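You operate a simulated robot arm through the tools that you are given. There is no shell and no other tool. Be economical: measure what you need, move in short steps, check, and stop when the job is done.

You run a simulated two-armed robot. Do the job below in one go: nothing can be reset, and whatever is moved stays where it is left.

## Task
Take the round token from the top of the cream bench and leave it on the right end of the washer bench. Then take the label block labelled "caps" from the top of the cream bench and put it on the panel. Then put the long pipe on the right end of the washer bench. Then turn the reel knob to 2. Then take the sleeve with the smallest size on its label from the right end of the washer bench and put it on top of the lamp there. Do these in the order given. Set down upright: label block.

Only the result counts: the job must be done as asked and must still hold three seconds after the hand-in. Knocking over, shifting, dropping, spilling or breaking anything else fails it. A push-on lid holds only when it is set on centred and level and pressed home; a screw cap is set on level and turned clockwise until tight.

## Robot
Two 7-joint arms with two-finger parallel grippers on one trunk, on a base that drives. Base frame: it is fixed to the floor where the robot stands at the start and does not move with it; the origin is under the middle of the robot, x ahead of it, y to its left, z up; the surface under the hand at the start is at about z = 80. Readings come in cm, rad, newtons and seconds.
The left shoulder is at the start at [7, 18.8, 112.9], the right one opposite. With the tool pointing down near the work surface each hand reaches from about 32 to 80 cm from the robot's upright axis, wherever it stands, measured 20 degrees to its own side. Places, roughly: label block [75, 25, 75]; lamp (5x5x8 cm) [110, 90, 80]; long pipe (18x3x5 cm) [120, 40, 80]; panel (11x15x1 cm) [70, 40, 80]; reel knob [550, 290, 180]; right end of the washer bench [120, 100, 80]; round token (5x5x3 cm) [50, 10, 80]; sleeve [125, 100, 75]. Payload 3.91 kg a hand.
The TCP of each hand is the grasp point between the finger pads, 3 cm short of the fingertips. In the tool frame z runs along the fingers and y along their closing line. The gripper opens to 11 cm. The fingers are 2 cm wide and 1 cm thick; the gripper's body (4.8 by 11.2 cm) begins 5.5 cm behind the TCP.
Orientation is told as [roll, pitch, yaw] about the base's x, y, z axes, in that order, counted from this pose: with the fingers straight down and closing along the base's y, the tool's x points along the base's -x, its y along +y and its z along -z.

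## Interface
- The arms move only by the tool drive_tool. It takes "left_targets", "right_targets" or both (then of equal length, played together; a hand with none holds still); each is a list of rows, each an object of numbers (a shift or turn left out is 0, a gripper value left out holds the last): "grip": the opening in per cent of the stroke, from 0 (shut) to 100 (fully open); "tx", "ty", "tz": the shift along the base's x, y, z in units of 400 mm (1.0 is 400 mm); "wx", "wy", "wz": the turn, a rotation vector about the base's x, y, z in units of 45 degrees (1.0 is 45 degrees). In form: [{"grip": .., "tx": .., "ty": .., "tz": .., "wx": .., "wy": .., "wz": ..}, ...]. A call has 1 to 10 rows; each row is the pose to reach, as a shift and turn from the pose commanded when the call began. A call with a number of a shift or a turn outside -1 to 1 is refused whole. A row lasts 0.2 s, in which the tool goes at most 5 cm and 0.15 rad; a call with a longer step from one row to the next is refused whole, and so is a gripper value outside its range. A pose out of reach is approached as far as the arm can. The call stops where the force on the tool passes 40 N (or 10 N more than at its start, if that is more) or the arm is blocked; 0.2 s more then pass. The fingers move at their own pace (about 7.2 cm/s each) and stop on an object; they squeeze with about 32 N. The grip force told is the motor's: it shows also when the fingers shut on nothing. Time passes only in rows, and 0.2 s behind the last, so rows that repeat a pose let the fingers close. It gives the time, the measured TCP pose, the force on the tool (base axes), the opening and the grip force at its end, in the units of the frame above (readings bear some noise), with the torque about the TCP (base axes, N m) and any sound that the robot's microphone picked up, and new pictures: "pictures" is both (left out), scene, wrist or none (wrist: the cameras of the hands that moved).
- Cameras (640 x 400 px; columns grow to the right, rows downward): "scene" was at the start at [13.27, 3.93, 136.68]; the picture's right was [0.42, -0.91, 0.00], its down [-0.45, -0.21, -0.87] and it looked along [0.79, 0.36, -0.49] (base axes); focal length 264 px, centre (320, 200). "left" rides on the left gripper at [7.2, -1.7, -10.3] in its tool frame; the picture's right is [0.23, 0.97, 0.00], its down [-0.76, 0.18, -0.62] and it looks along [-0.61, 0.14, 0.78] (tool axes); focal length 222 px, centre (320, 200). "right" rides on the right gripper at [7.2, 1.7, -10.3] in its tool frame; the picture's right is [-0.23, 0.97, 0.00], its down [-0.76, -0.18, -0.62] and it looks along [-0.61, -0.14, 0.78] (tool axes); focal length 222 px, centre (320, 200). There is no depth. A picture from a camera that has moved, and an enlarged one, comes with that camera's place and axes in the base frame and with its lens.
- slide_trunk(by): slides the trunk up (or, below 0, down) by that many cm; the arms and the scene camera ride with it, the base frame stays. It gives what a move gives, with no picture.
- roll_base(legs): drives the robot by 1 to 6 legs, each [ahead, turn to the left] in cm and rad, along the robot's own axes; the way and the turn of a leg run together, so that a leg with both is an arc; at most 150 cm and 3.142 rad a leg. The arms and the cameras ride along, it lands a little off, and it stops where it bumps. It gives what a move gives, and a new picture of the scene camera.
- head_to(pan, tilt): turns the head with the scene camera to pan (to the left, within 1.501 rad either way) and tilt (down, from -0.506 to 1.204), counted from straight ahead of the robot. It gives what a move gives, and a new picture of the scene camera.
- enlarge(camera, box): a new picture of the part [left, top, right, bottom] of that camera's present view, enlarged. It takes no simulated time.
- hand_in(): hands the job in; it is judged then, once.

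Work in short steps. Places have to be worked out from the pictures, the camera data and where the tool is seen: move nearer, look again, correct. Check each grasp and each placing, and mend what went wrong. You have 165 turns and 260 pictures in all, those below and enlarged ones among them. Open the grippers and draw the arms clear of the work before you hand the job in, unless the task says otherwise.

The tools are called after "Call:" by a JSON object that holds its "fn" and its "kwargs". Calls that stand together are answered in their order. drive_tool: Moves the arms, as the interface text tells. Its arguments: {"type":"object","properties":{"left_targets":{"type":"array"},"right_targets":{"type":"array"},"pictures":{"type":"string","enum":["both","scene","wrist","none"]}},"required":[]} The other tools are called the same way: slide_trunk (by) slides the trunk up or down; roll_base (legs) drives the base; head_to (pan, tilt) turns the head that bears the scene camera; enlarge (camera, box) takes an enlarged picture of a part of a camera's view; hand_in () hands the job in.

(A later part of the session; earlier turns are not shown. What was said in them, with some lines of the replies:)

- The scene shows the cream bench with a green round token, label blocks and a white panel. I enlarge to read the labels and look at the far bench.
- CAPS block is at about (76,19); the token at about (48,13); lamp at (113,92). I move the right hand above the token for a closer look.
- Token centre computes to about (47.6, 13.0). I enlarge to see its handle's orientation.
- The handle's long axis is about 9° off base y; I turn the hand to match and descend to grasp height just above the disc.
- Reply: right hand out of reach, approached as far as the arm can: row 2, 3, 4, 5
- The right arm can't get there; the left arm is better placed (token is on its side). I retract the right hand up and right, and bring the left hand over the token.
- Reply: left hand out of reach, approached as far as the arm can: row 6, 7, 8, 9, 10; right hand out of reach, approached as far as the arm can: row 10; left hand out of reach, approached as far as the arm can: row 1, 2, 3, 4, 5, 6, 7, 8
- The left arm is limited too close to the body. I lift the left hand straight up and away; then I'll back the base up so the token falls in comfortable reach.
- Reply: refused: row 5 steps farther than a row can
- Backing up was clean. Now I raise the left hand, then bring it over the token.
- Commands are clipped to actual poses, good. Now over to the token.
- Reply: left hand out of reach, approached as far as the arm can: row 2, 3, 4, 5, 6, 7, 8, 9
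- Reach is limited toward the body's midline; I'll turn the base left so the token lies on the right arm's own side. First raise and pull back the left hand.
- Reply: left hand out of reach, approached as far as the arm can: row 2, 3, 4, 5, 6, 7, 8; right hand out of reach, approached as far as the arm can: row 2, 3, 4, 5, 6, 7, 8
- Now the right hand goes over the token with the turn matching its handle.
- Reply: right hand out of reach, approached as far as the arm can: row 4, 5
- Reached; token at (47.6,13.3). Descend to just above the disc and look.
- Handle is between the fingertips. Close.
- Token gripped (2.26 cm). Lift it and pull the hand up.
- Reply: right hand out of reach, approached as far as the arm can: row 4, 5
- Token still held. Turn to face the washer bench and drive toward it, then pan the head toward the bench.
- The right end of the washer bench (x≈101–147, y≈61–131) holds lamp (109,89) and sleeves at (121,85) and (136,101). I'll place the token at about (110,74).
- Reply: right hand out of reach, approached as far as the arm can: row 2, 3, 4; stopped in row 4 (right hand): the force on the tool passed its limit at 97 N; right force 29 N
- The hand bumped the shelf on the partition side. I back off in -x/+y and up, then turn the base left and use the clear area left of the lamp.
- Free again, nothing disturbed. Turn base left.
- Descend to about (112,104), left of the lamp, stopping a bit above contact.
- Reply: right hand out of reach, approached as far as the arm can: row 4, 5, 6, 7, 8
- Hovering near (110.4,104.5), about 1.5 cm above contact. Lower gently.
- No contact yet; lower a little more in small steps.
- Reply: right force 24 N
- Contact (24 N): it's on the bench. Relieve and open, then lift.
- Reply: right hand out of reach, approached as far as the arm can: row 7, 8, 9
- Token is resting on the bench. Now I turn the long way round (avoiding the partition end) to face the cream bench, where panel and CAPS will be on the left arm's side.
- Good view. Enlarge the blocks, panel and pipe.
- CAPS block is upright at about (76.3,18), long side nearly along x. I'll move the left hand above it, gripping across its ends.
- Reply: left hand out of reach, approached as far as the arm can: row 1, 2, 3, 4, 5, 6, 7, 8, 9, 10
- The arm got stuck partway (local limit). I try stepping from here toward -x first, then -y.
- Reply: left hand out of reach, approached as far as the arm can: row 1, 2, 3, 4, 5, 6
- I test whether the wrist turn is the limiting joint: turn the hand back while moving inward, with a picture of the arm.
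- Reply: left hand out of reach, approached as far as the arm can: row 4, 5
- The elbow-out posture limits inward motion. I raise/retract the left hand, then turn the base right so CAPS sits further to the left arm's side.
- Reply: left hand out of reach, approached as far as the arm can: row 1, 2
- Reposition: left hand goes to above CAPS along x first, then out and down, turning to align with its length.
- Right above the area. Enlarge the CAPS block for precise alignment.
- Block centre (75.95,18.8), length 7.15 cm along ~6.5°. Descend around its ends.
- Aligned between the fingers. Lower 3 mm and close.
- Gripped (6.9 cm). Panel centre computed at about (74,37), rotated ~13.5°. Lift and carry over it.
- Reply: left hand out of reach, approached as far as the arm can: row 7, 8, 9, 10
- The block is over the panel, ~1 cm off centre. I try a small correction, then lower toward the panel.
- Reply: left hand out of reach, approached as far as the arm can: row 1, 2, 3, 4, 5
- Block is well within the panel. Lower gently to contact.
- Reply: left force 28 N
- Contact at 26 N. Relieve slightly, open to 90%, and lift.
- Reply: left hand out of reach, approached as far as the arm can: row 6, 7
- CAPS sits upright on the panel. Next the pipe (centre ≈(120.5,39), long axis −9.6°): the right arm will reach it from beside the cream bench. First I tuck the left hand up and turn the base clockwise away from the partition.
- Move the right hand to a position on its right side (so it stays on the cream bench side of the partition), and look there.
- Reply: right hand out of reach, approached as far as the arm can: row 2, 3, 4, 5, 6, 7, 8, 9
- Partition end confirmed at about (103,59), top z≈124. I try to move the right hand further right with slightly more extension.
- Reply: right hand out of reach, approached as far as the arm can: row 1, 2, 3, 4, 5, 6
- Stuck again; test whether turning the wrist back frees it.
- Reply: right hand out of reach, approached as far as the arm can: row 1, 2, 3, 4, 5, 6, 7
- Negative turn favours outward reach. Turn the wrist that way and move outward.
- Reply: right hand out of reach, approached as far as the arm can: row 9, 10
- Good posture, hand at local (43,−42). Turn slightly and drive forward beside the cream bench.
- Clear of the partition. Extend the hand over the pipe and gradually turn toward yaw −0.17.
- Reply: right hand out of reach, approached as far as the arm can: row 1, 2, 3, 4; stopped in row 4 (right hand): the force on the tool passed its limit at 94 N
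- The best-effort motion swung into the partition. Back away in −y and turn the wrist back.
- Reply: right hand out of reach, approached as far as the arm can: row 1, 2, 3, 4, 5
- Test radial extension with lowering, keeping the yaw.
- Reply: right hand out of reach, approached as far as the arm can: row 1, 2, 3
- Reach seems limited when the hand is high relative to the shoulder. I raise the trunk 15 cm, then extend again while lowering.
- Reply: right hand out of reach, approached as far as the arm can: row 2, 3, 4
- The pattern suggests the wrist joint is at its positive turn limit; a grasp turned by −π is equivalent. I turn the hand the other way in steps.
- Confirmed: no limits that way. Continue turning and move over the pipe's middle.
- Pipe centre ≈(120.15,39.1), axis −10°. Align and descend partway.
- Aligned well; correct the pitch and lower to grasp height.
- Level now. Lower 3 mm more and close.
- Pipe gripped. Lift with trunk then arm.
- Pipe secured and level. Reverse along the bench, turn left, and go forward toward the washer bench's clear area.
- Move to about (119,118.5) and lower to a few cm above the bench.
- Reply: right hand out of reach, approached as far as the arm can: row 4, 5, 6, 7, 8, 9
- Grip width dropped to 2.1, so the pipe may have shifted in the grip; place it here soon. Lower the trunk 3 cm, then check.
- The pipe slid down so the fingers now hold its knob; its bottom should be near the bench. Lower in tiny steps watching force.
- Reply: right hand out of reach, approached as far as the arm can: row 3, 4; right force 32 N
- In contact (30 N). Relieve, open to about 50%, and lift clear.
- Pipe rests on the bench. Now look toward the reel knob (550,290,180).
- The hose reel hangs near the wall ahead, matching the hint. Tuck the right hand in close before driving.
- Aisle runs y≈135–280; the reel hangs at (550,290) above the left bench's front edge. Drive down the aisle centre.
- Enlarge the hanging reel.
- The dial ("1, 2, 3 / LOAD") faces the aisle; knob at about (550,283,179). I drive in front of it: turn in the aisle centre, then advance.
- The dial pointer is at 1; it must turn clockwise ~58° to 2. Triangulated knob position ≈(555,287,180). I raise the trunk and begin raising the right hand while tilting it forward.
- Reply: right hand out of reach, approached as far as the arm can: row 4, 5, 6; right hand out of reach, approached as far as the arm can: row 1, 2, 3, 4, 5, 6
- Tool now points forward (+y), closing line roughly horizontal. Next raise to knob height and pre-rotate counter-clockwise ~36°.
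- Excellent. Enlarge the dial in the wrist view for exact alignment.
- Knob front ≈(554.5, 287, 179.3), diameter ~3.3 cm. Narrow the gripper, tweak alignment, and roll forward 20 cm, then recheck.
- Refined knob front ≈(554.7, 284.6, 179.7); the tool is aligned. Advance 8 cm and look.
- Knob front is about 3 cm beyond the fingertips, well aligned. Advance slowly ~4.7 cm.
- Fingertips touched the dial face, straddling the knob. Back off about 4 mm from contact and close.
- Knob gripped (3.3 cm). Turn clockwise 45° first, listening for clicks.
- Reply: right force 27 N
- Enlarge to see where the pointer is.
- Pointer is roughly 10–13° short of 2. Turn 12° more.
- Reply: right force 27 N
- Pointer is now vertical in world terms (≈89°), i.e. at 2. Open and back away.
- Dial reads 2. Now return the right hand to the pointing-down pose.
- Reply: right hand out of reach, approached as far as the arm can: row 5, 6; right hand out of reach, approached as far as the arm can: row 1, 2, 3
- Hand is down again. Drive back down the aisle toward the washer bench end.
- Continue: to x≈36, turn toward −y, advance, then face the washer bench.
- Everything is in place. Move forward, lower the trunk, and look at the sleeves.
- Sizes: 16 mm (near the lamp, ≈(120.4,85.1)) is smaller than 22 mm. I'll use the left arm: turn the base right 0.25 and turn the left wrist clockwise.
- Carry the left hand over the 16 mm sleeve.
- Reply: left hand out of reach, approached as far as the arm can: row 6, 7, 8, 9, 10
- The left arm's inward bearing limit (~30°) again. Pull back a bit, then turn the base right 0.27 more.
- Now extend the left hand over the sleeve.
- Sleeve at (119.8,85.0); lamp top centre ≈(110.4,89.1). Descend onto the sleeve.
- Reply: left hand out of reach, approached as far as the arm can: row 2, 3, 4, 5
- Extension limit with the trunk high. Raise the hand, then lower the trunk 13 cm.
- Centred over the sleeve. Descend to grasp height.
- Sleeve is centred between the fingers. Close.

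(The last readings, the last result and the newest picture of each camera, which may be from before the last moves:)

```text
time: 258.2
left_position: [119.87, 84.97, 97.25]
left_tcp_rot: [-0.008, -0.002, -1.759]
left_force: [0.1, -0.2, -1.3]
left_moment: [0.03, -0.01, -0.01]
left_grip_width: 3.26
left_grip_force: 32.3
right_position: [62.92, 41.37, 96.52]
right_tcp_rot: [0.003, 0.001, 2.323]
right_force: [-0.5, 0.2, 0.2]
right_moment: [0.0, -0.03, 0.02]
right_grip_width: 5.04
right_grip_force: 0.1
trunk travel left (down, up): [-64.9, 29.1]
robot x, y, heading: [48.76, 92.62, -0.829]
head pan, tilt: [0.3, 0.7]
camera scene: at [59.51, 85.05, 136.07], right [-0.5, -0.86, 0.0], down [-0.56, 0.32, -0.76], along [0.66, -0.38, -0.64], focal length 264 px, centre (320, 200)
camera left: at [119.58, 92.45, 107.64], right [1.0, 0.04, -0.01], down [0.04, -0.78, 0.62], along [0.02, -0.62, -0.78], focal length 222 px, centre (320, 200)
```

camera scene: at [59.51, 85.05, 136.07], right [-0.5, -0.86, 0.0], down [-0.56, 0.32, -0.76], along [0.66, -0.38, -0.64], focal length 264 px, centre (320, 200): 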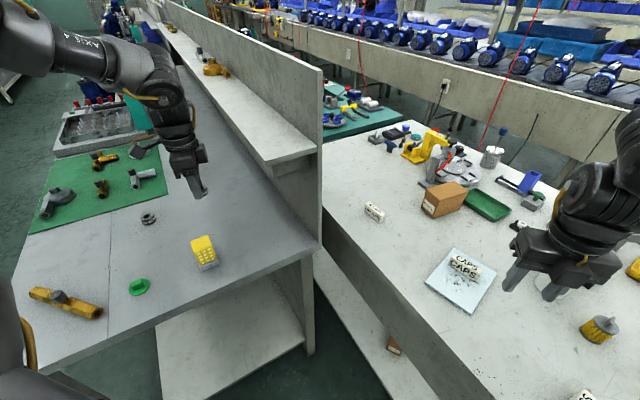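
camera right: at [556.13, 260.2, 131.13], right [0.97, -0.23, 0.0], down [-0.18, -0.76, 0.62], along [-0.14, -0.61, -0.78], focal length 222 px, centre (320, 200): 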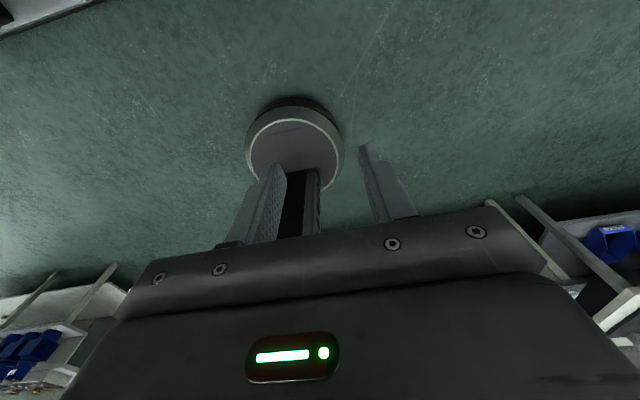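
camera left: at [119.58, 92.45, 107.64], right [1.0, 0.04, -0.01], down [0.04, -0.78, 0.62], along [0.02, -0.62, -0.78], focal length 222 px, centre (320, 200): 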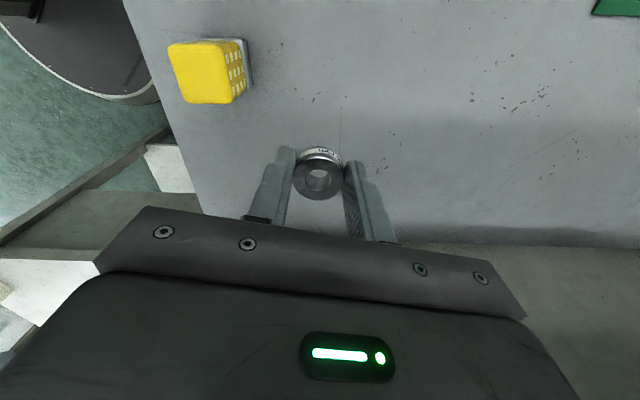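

Sleeve held. Move over the lamp top centre (110.2,89.0), staying ~6 cm above.

Call:
{"fn": "drive_tool", "kwargs": {"left_targets": [{"tx": -0.08, "ty": 0.03}, {"tx": -0.16, "ty": 0.065}, {"tx": -0.242, "ty": 0.1}, {"tx": -0.242, "ty": 0.1}], "pictures": "both"}}

Call:
{"fn": "enlarge", "kwargs": {"camera": "scene", "box": [170, 180, 250, 280]}}

```text
time: 259.2
left_position: [110.25, 89.04, 97.24]
left_tcp_rot: [-0.008, -0.003, -1.758]
left_force: [-0.3, 0.7, -0.8]
left_moment: [0.02, 0.04, 0.01]
left_grip_width: 3.25
left_grip_force: 32.1
right_position: [63.05, 41.39, 96.48]
right_tcp_rot: [0.003, -0.002, 2.323]
right_force: [-0.3, 0.8, -0.6]
right_moment: [-0.02, 0.04, -0.01]
right_grip_width: 5.06
right_grip_force: 0.1
trunk travel left (down, up): [-64.9, 29.1]
robot x, y, heading: [48.76, 92.58, -0.826]
head pan, tilt: [0.3, 0.7]
camera scene: at [59.57, 85.0, 136.06], right [-0.5, -0.86, 0.0], down [-0.56, 0.32, -0.76], along [0.66, -0.38, -0.64], focal length 264 px, centre (320, 200)
camera left: at [109.99, 96.44, 107.51], right [1.0, 0.04, -0.01], down [0.04, -0.78, 0.62], along [0.02, -0.62, -0.78], focal length 222 px, centre (320, 200)
```

scene: 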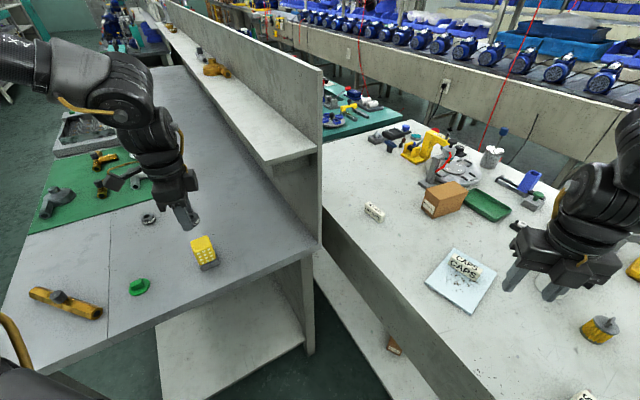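
left: 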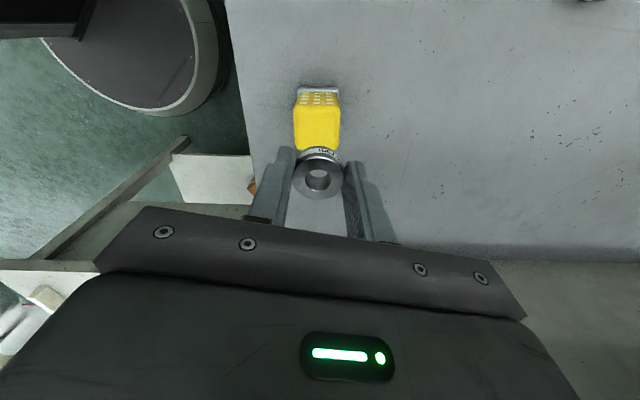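

```text
4.00 times, centred on (210, 230) of scene
camera zoom: at [59.57, 85.0, 136.06], right [-0.5, -0.86, 0.0], down [-0.56, 0.32, -0.76], along [0.66, -0.38, -0.64], focal length 1056 px, centre (760, 80)
```

zoom: 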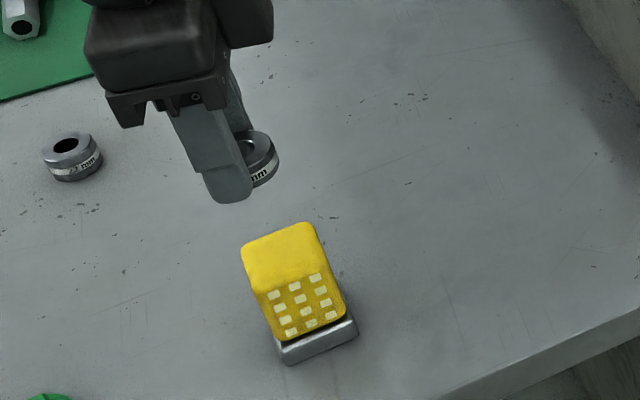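

Lamp top centre averages to (110.0,88.85). Fine shift and lower to just above.

Call:
{"fn": "drive_tool", "kwargs": {"left_targets": [{"tx": -0.006, "ty": -0.005, "tz": -0.05}, {"tx": -0.006, "ty": -0.005, "tz": -0.1}, {"tx": -0.006, "ty": -0.005, "tz": -0.125}, {"tx": -0.006, "ty": -0.005, "tz": -0.125}], "pictures": "both"}}

Call:
{"fn": "enlarge", "kwargs": {"camera": "scene", "box": [170, 200, 250, 280]}}

```text
time: 260.2
left_position: [110.09, 88.93, 92.2]
left_tcp_rot: [-0.008, -0.002, -1.759]
left_force: [-0.3, 0.6, -1.1]
left_moment: [0.0, -0.02, 0.03]
left_grip_width: 3.27
left_grip_force: 32.4
right_position: [62.99, 41.38, 96.59]
right_tcp_rot: [0.004, 0.001, 2.32]
right_force: [-0.1, -0.2, 0.6]
right_moment: [0.04, 0.01, -0.03]
right_grip_width: 5.06
right_grip_force: 0.0
trunk travel left (down, up): [-64.9, 29.1]
robot x, y, heading: [48.66, 92.82, -0.83]
head pan, tilt: [0.3, 0.7]
camera scene: at [59.53, 85.04, 136.07], right [-0.5, -0.86, 0.0], down [-0.56, 0.32, -0.76], along [0.66, -0.38, -0.64], focal length 264 px, centre (320, 200)
camera left: at [109.78, 96.31, 102.5], right [1.0, 0.04, -0.01], down [0.04, -0.78, 0.62], along [0.02, -0.62, -0.78], focal length 222 px, centre (320, 200)
```

scene: 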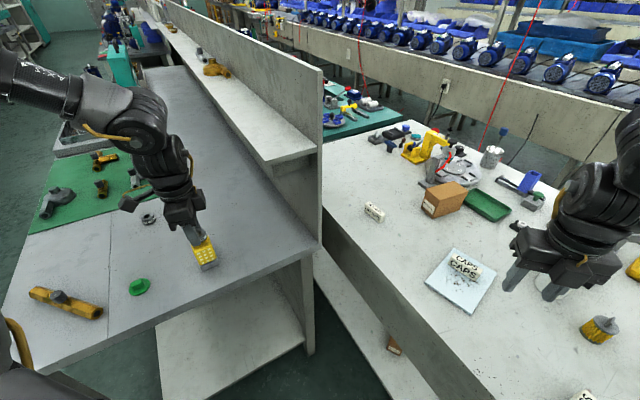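
left: 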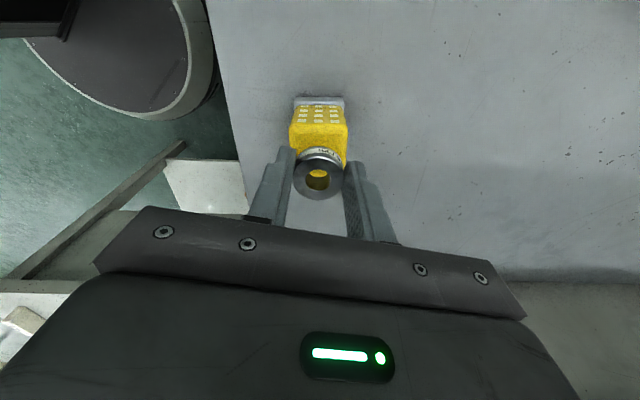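

```text
5.00 times, centred on (210, 240) of scene
camera zoom: at [59.53, 85.04, 136.07], right [-0.5, -0.86, 0.0], down [-0.56, 0.32, -0.76], along [0.66, -0.38, -0.64], focal length 1320 px, centre (870, 0)
```

zoom: 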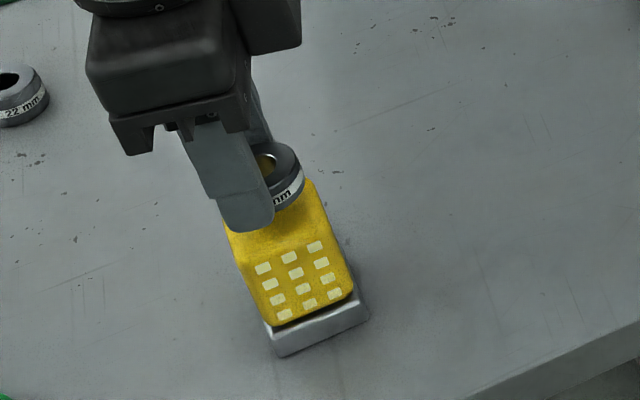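

Check alignment closely in the wrist view.

Call:
{"fn": "enlarge", "kwargs": {"camera": "left", "box": [260, 80, 380, 210]}}

```text
3.08 times, centred on (320, 145) of left
camera zoom: at [109.78, 96.31, 102.5], right [1.0, 0.04, -0.01], down [0.04, -0.78, 0.62], along [0.02, -0.62, -0.78], focal length 684 px, centre (320, 369)
```

zoom: 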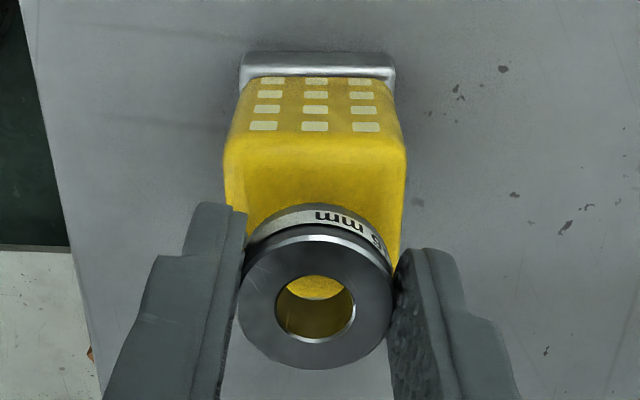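

Sleeve is at (109.9,88.9); lamp top centre (109.85,88.7). Tiny shift, then lower in small steps to contact.

Call:
{"fn": "drive_tool", "kwargs": {"left_targets": [{"tx": -0.002, "ty": -0.005, "tz": -0.01}, {"tx": -0.002, "ty": -0.005, "tz": -0.018}, {"tx": -0.002, "ty": -0.005, "tz": -0.024}, {"tx": -0.002, "ty": -0.005, "tz": -0.028}], "pictures": "none"}}

```text
time: 261.2
left_position: [109.94, 88.69, 90.99]
left_tcp_rot: [-0.007, -0.002, -1.759]
left_force: [-0.2, -0.6, -0.9]
left_moment: [0.01, 0.01, 0.03]
left_grip_width: 3.25
left_grip_force: 31.8
right_position: [63.01, 41.46, 96.43]
right_tcp_rot: [0.004, -0.001, 2.323]
right_force: [-0.5, 0.1, 0.9]
right_moment: [-0.01, 0.01, 0.01]
right_grip_width: 5.04
right_grip_force: 0.1
trunk travel left (down, up): [-64.9, 29.1]
robot x, y, heading: [48.93, 92.85, -0.828]
head pan, tilt: [0.3, 0.7]
```

No contact yet; continue in very small steps.

Call:
{"fn": "drive_tool", "kwargs": {"left_targets": [{"tz": -0.004}, {"tz": -0.008}, {"tz": -0.012}, {"tz": -0.015}], "pictures": "none"}}

Call:
{"fn": "enlarge", "kwargs": {"camera": "scene", "box": [170, 200, 250, 280]}}

```text
time: 262.2
left_position: [109.95, 88.71, 90.62]
left_tcp_rot: [-0.002, -0.003, -1.759]
left_force: [5.4, 2.5, 21.8]
left_moment: [0.03, -0.31, 0.03]
left_grip_width: 3.27
left_grip_force: 31.5
right_position: [62.74, 41.55, 96.61]
right_tcp_rot: [0.004, 0.001, 2.323]
right_force: [0.2, 0.5, 1.0]
right_moment: [0.02, -0.04, -0.01]
right_grip_width: 5.07
right_grip_force: 0.0
trunk travel left (down, up): [-64.9, 29.1]
robot x, y, heading: [48.71, 92.4, -0.822]
head pan, tilt: [0.3, 0.7]
```

```text
5.00 times, centred on (210, 240) of scene
camera zoom: at [59.3, 85.12, 136.14], right [-0.5, -0.86, 0.0], down [-0.56, 0.32, -0.77], along [0.66, -0.38, -0.64], focal length 1320 px, centre (870, 0)
```

zoom: 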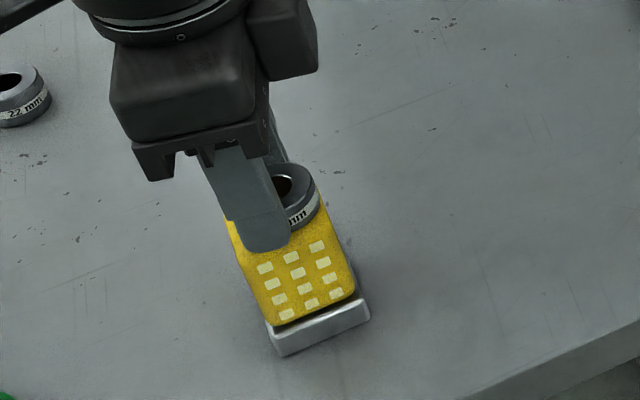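

Contact at 22 N. Verify centring in the wrist view before releasing.

Call:
{"fn": "enlarge", "kwargs": {"camera": "left", "box": [260, 90, 380, 220]}}

```text
3.08 times, centred on (320, 155) of left
camera zoom: at [109.58, 96.12, 101.02], right [1.0, 0.04, 0.0], down [0.03, -0.78, 0.62], along [0.02, -0.62, -0.78], focal length 684 px, centre (320, 338)
```

zoom: 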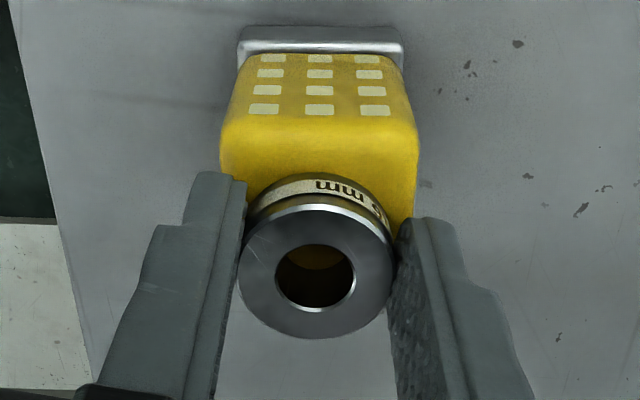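

The sleeve sits ~0.7 cm toward −y. Lift slightly, shift +y 0.65 cm, and lower again.

Call:
{"fn": "drive_tool", "kwargs": {"left_targets": [{"tz": 0.02}, {"tz": 0.022, "ty": 0.017}, {"tz": 0.022, "ty": 0.017}, {"tz": 0.01, "ty": 0.017}, {"tz": 0.004, "ty": 0.017}, {"tz": 0.0, "ty": 0.017}], "pictures": "none"}}

Call:
{"fn": "enlarge", "kwargs": {"camera": "left", "box": [260, 90, 380, 220]}}

```text
time: 263.6
left_position: [110.0, 89.45, 90.74]
left_tcp_rot: [0.0, -0.005, -1.759]
left_force: [6.4, 1.7, 24.8]
left_moment: [-0.03, -0.37, 0.09]
left_grip_width: 3.29
left_grip_force: 32.0
right_position: [62.87, 41.44, 96.63]
right_tcp_rot: [0.003, 0.001, 2.322]
right_force: [-0.2, -0.6, -0.1]
right_moment: [0.0, -0.01, 0.01]
right_grip_width: 5.05
right_grip_force: 0.1
trunk travel left (down, up): [-64.9, 29.1]
robot x, y, heading: [48.6, 92.94, -0.828]
head pan, tilt: [0.3, 0.7]
```

```text
3.08 times, centred on (320, 155) of left
camera zoom: at [109.59, 96.8, 101.0], right [1.0, 0.04, 0.0], down [0.03, -0.78, 0.63], along [0.03, -0.62, -0.78], focal length 684 px, centre (320, 338)
```

zoom: 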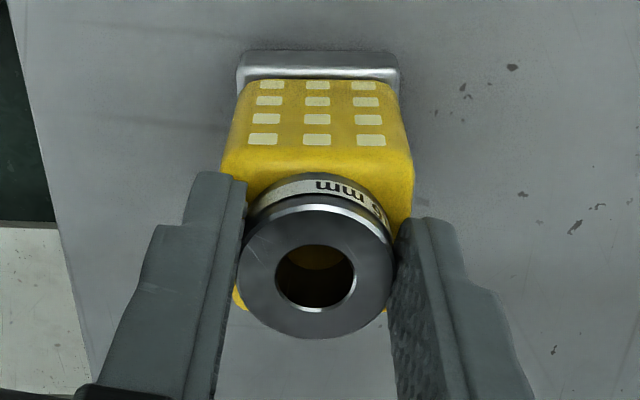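

Now centred (margin ~0.5 cm each side). Relieve, open slowly, and lift straight up.

Call:
{"fn": "drive_tool", "kwargs": {"left_targets": [{"tz": 0.007}, {"tz": 0.007, "grip": 48}, {"tz": 0.007, "grip": 48}, {"tz": 0.007, "grip": 48}, {"tz": 0.06}, {"tz": 0.16}, {"tz": 0.28}, {"tz": 0.36}], "pictures": "both"}}

Call:
{"fn": "enlarge", "kwargs": {"camera": "scene", "box": [150, 200, 270, 290]}}

```text
time: 265.4
left_position: [109.76, 89.42, 105.03]
left_tcp_rot: [-0.004, -0.002, -1.759]
left_force: [-0.2, -0.3, -0.4]
left_moment: [0.02, 0.02, -0.02]
left_grip_width: 5.28
left_grip_force: 0.2
right_position: [62.91, 41.43, 96.55]
right_tcp_rot: [0.003, 0.001, 2.321]
right_force: [0.0, 0.6, 0.2]
right_moment: [0.0, -0.01, -0.04]
right_grip_width: 5.05
right_grip_force: 0.1
trunk travel left (down, up): [-64.9, 29.1]
robot x, y, heading: [48.6, 93.03, -0.826]
head pan, tilt: [0.3, 0.7]
camera scene: at [59.41, 85.05, 136.08], right [-0.5, -0.86, 0.0], down [-0.56, 0.32, -0.77], along [0.66, -0.38, -0.64], focal length 264 px, centre (320, 200)
camera left: at [109.41, 96.81, 115.4], right [1.0, 0.04, -0.01], down [0.04, -0.78, 0.62], along [0.02, -0.62, -0.78], focal length 222 px, centre (320, 200)
```

scene: 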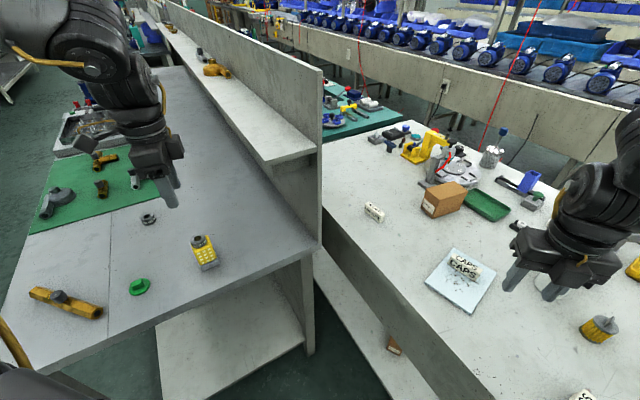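
left: 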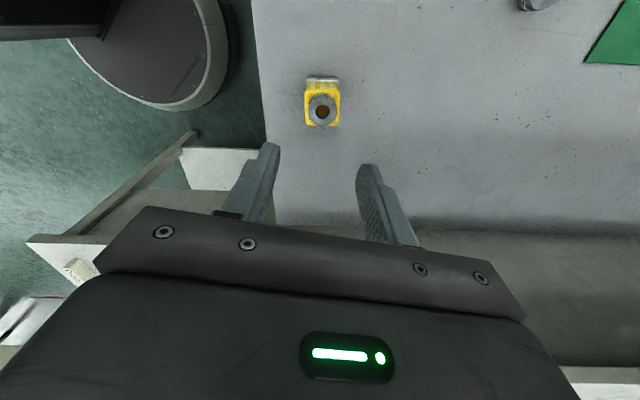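

```text
4.44 times, centred on (210, 245) of scene
camera zoom: at [59.41, 85.05, 136.08], right [-0.5, -0.86, 0.0], down [-0.56, 0.32, -0.77], along [0.66, -0.38, -0.64], focal length 1174 px, centre (809, 0)
```

zoom: 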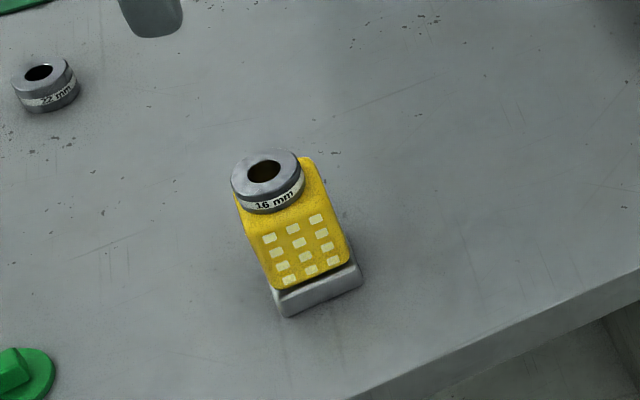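

Enlarge the wrist view to judge sleeve centring.

Call:
{"fn": "enlarge", "kwargs": {"camera": "left", "box": [290, 60, 360, 140]}}

```text
5.00 times, centred on (325, 100) of left
camera zoom: at [109.41, 96.81, 115.4], right [1.0, 0.04, -0.01], down [0.04, -0.78, 0.62], along [0.02, -0.62, -0.78], focal length 1111 px, centre (295, 700)
```

zoom: 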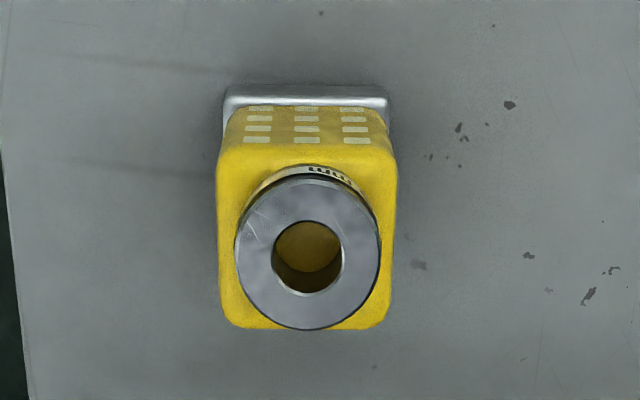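

Sleeve is centred on the lamp. Open both grippers, raise, and back the robot away from the work.

Call:
{"fn": "drive_tool", "kwargs": {"left_targets": [{"tz": 0.04, "grip": 100}, {"tz": 0.08, "grip": 100}, {"tz": 0.1, "grip": 100}], "right_targets": [{"tz": 0.06, "grip": 100}, {"tz": 0.12, "grip": 100}, {"tz": 0.2, "grip": 100}], "pictures": "none"}}

Call:
{"fn": "roll_base", "kwargs": {"legs": [[-35, 0]]}}

Call:
{"fn": "head_to", "kwargs": {"pan": 0.5, "tilt": 0.5}}

```text
time: 266.2
left_position: [109.99, 89.59, 108.85]
left_tcp_rot: [-0.006, -0.001, -1.759]
left_force: [1.0, -0.2, 0.4]
left_moment: [-0.01, -0.01, -0.01]
left_grip_width: 11.0
left_grip_force: 0.0
right_position: [63.02, 41.44, 104.46]
right_tcp_rot: [0.004, 0.002, 2.321]
right_force: [0.4, -0.2, -0.8]
right_moment: [-0.02, 0.0, 0.02]
right_grip_width: 11.01
right_grip_force: 0.1
trunk travel left (down, up): [-64.9, 29.1]
robot x, y, heading: [48.81, 92.99, -0.831]
head pan, tilt: [0.3, 0.7]
```

```text
time: 268.5
left_position: [86.13, 115.38, 108.83]
left_tcp_rot: [-0.006, -0.002, -1.765]
left_force: [0.5, 1.0, -0.4]
left_moment: [0.02, 0.02, 0.02]
left_grip_width: 11.0
left_grip_force: 0.1
right_position: [38.76, 67.28, 104.42]
right_tcp_rot: [0.003, -0.001, 2.315]
right_force: [-0.7, 0.5, 0.3]
right_moment: [-0.02, -0.03, 0.01]
right_grip_width: 11.0
right_grip_force: 0.1
trunk travel left (down, up): [-64.9, 29.1]
robot x, y, heading: [24.84, 118.83, -0.834]
head pan, tilt: [0.3, 0.7]
camera scene: at [35.56, 111.14, 136.07], right [-0.51, -0.86, 0.0], down [-0.56, 0.33, -0.76], along [0.66, -0.39, -0.64], focal length 264 px, centre (320, 200)
```

scene: 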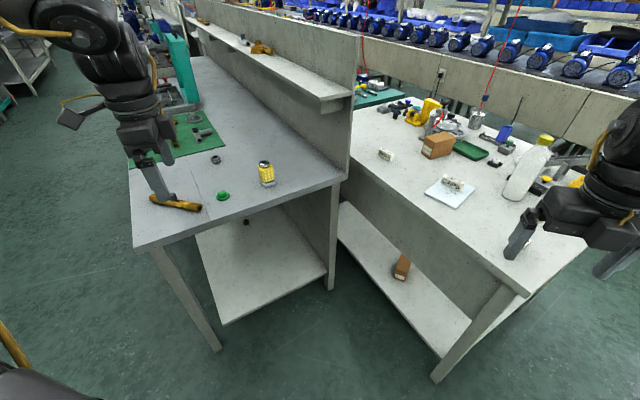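

```text
time: 269.2
left_position: [86.1, 115.26, 108.94]
left_tcp_rot: [-0.007, 0.0, -1.763]
left_force: [-0.4, 0.8, -0.1]
left_moment: [-0.01, 0.0, 0.02]
left_grip_width: 10.99
left_grip_force: 0.0
right_position: [38.74, 67.42, 104.42]
right_tcp_rot: [0.004, 0.0, 2.316]
right_force: [0.1, -0.2, 0.3]
right_moment: [-0.01, 0.03, 0.02]
right_grip_width: 11.02
right_grip_force: 0.1
trunk travel left (down, up): [-64.9, 29.1]
robot x, y, heading: [24.77, 119.11, -0.834]
head pan, tilt: [0.499, 0.499]
camera scene: at [36.79, 112.51, 137.84], right [-0.33, -0.94, 0.0], down [-0.45, 0.16, -0.88], along [0.83, -0.29, -0.48], focal length 264 px, centre (320, 200)
```

scene: 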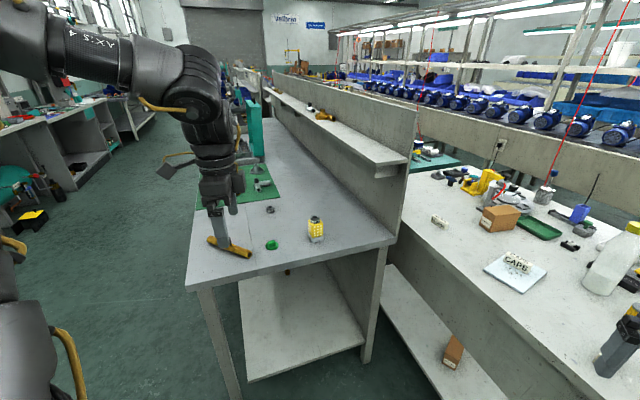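

All items are placed: token and pipe on the washer bench, CAPS upright on the panel, dial at 2, and the 16 mm sleeve on the lamp. Both arms are clear and open, so I hand in.

Call:
{"fn": "hand_in", "kwargs": {}}

```text
The job is handed in.
```

I did all five steps in the order given and handed the job in. The last pictures showed each result in place, but I got no verdict back from the hand-in.

- **Round token:** it is on the right end of the washer bench.
- **Label block "caps":** it stands upright on the panel.
- **Long pipe:** it lies on the right end of the washer bench. It slid down in the grip until the fingers held its knob, but I still set it down without dropping it.
- **Reel knob:** the pointer reads 2.
- **Sleeve:** the 16 mm one (the other is 22 mm) sits centred on top of the lamp.

The right hand bumped the shelf and then the partition beside the washer bench. In both cases I backed off, and the pictures showed nothing knocked over or moved. Both grippers are open and the arms are clear of the work.
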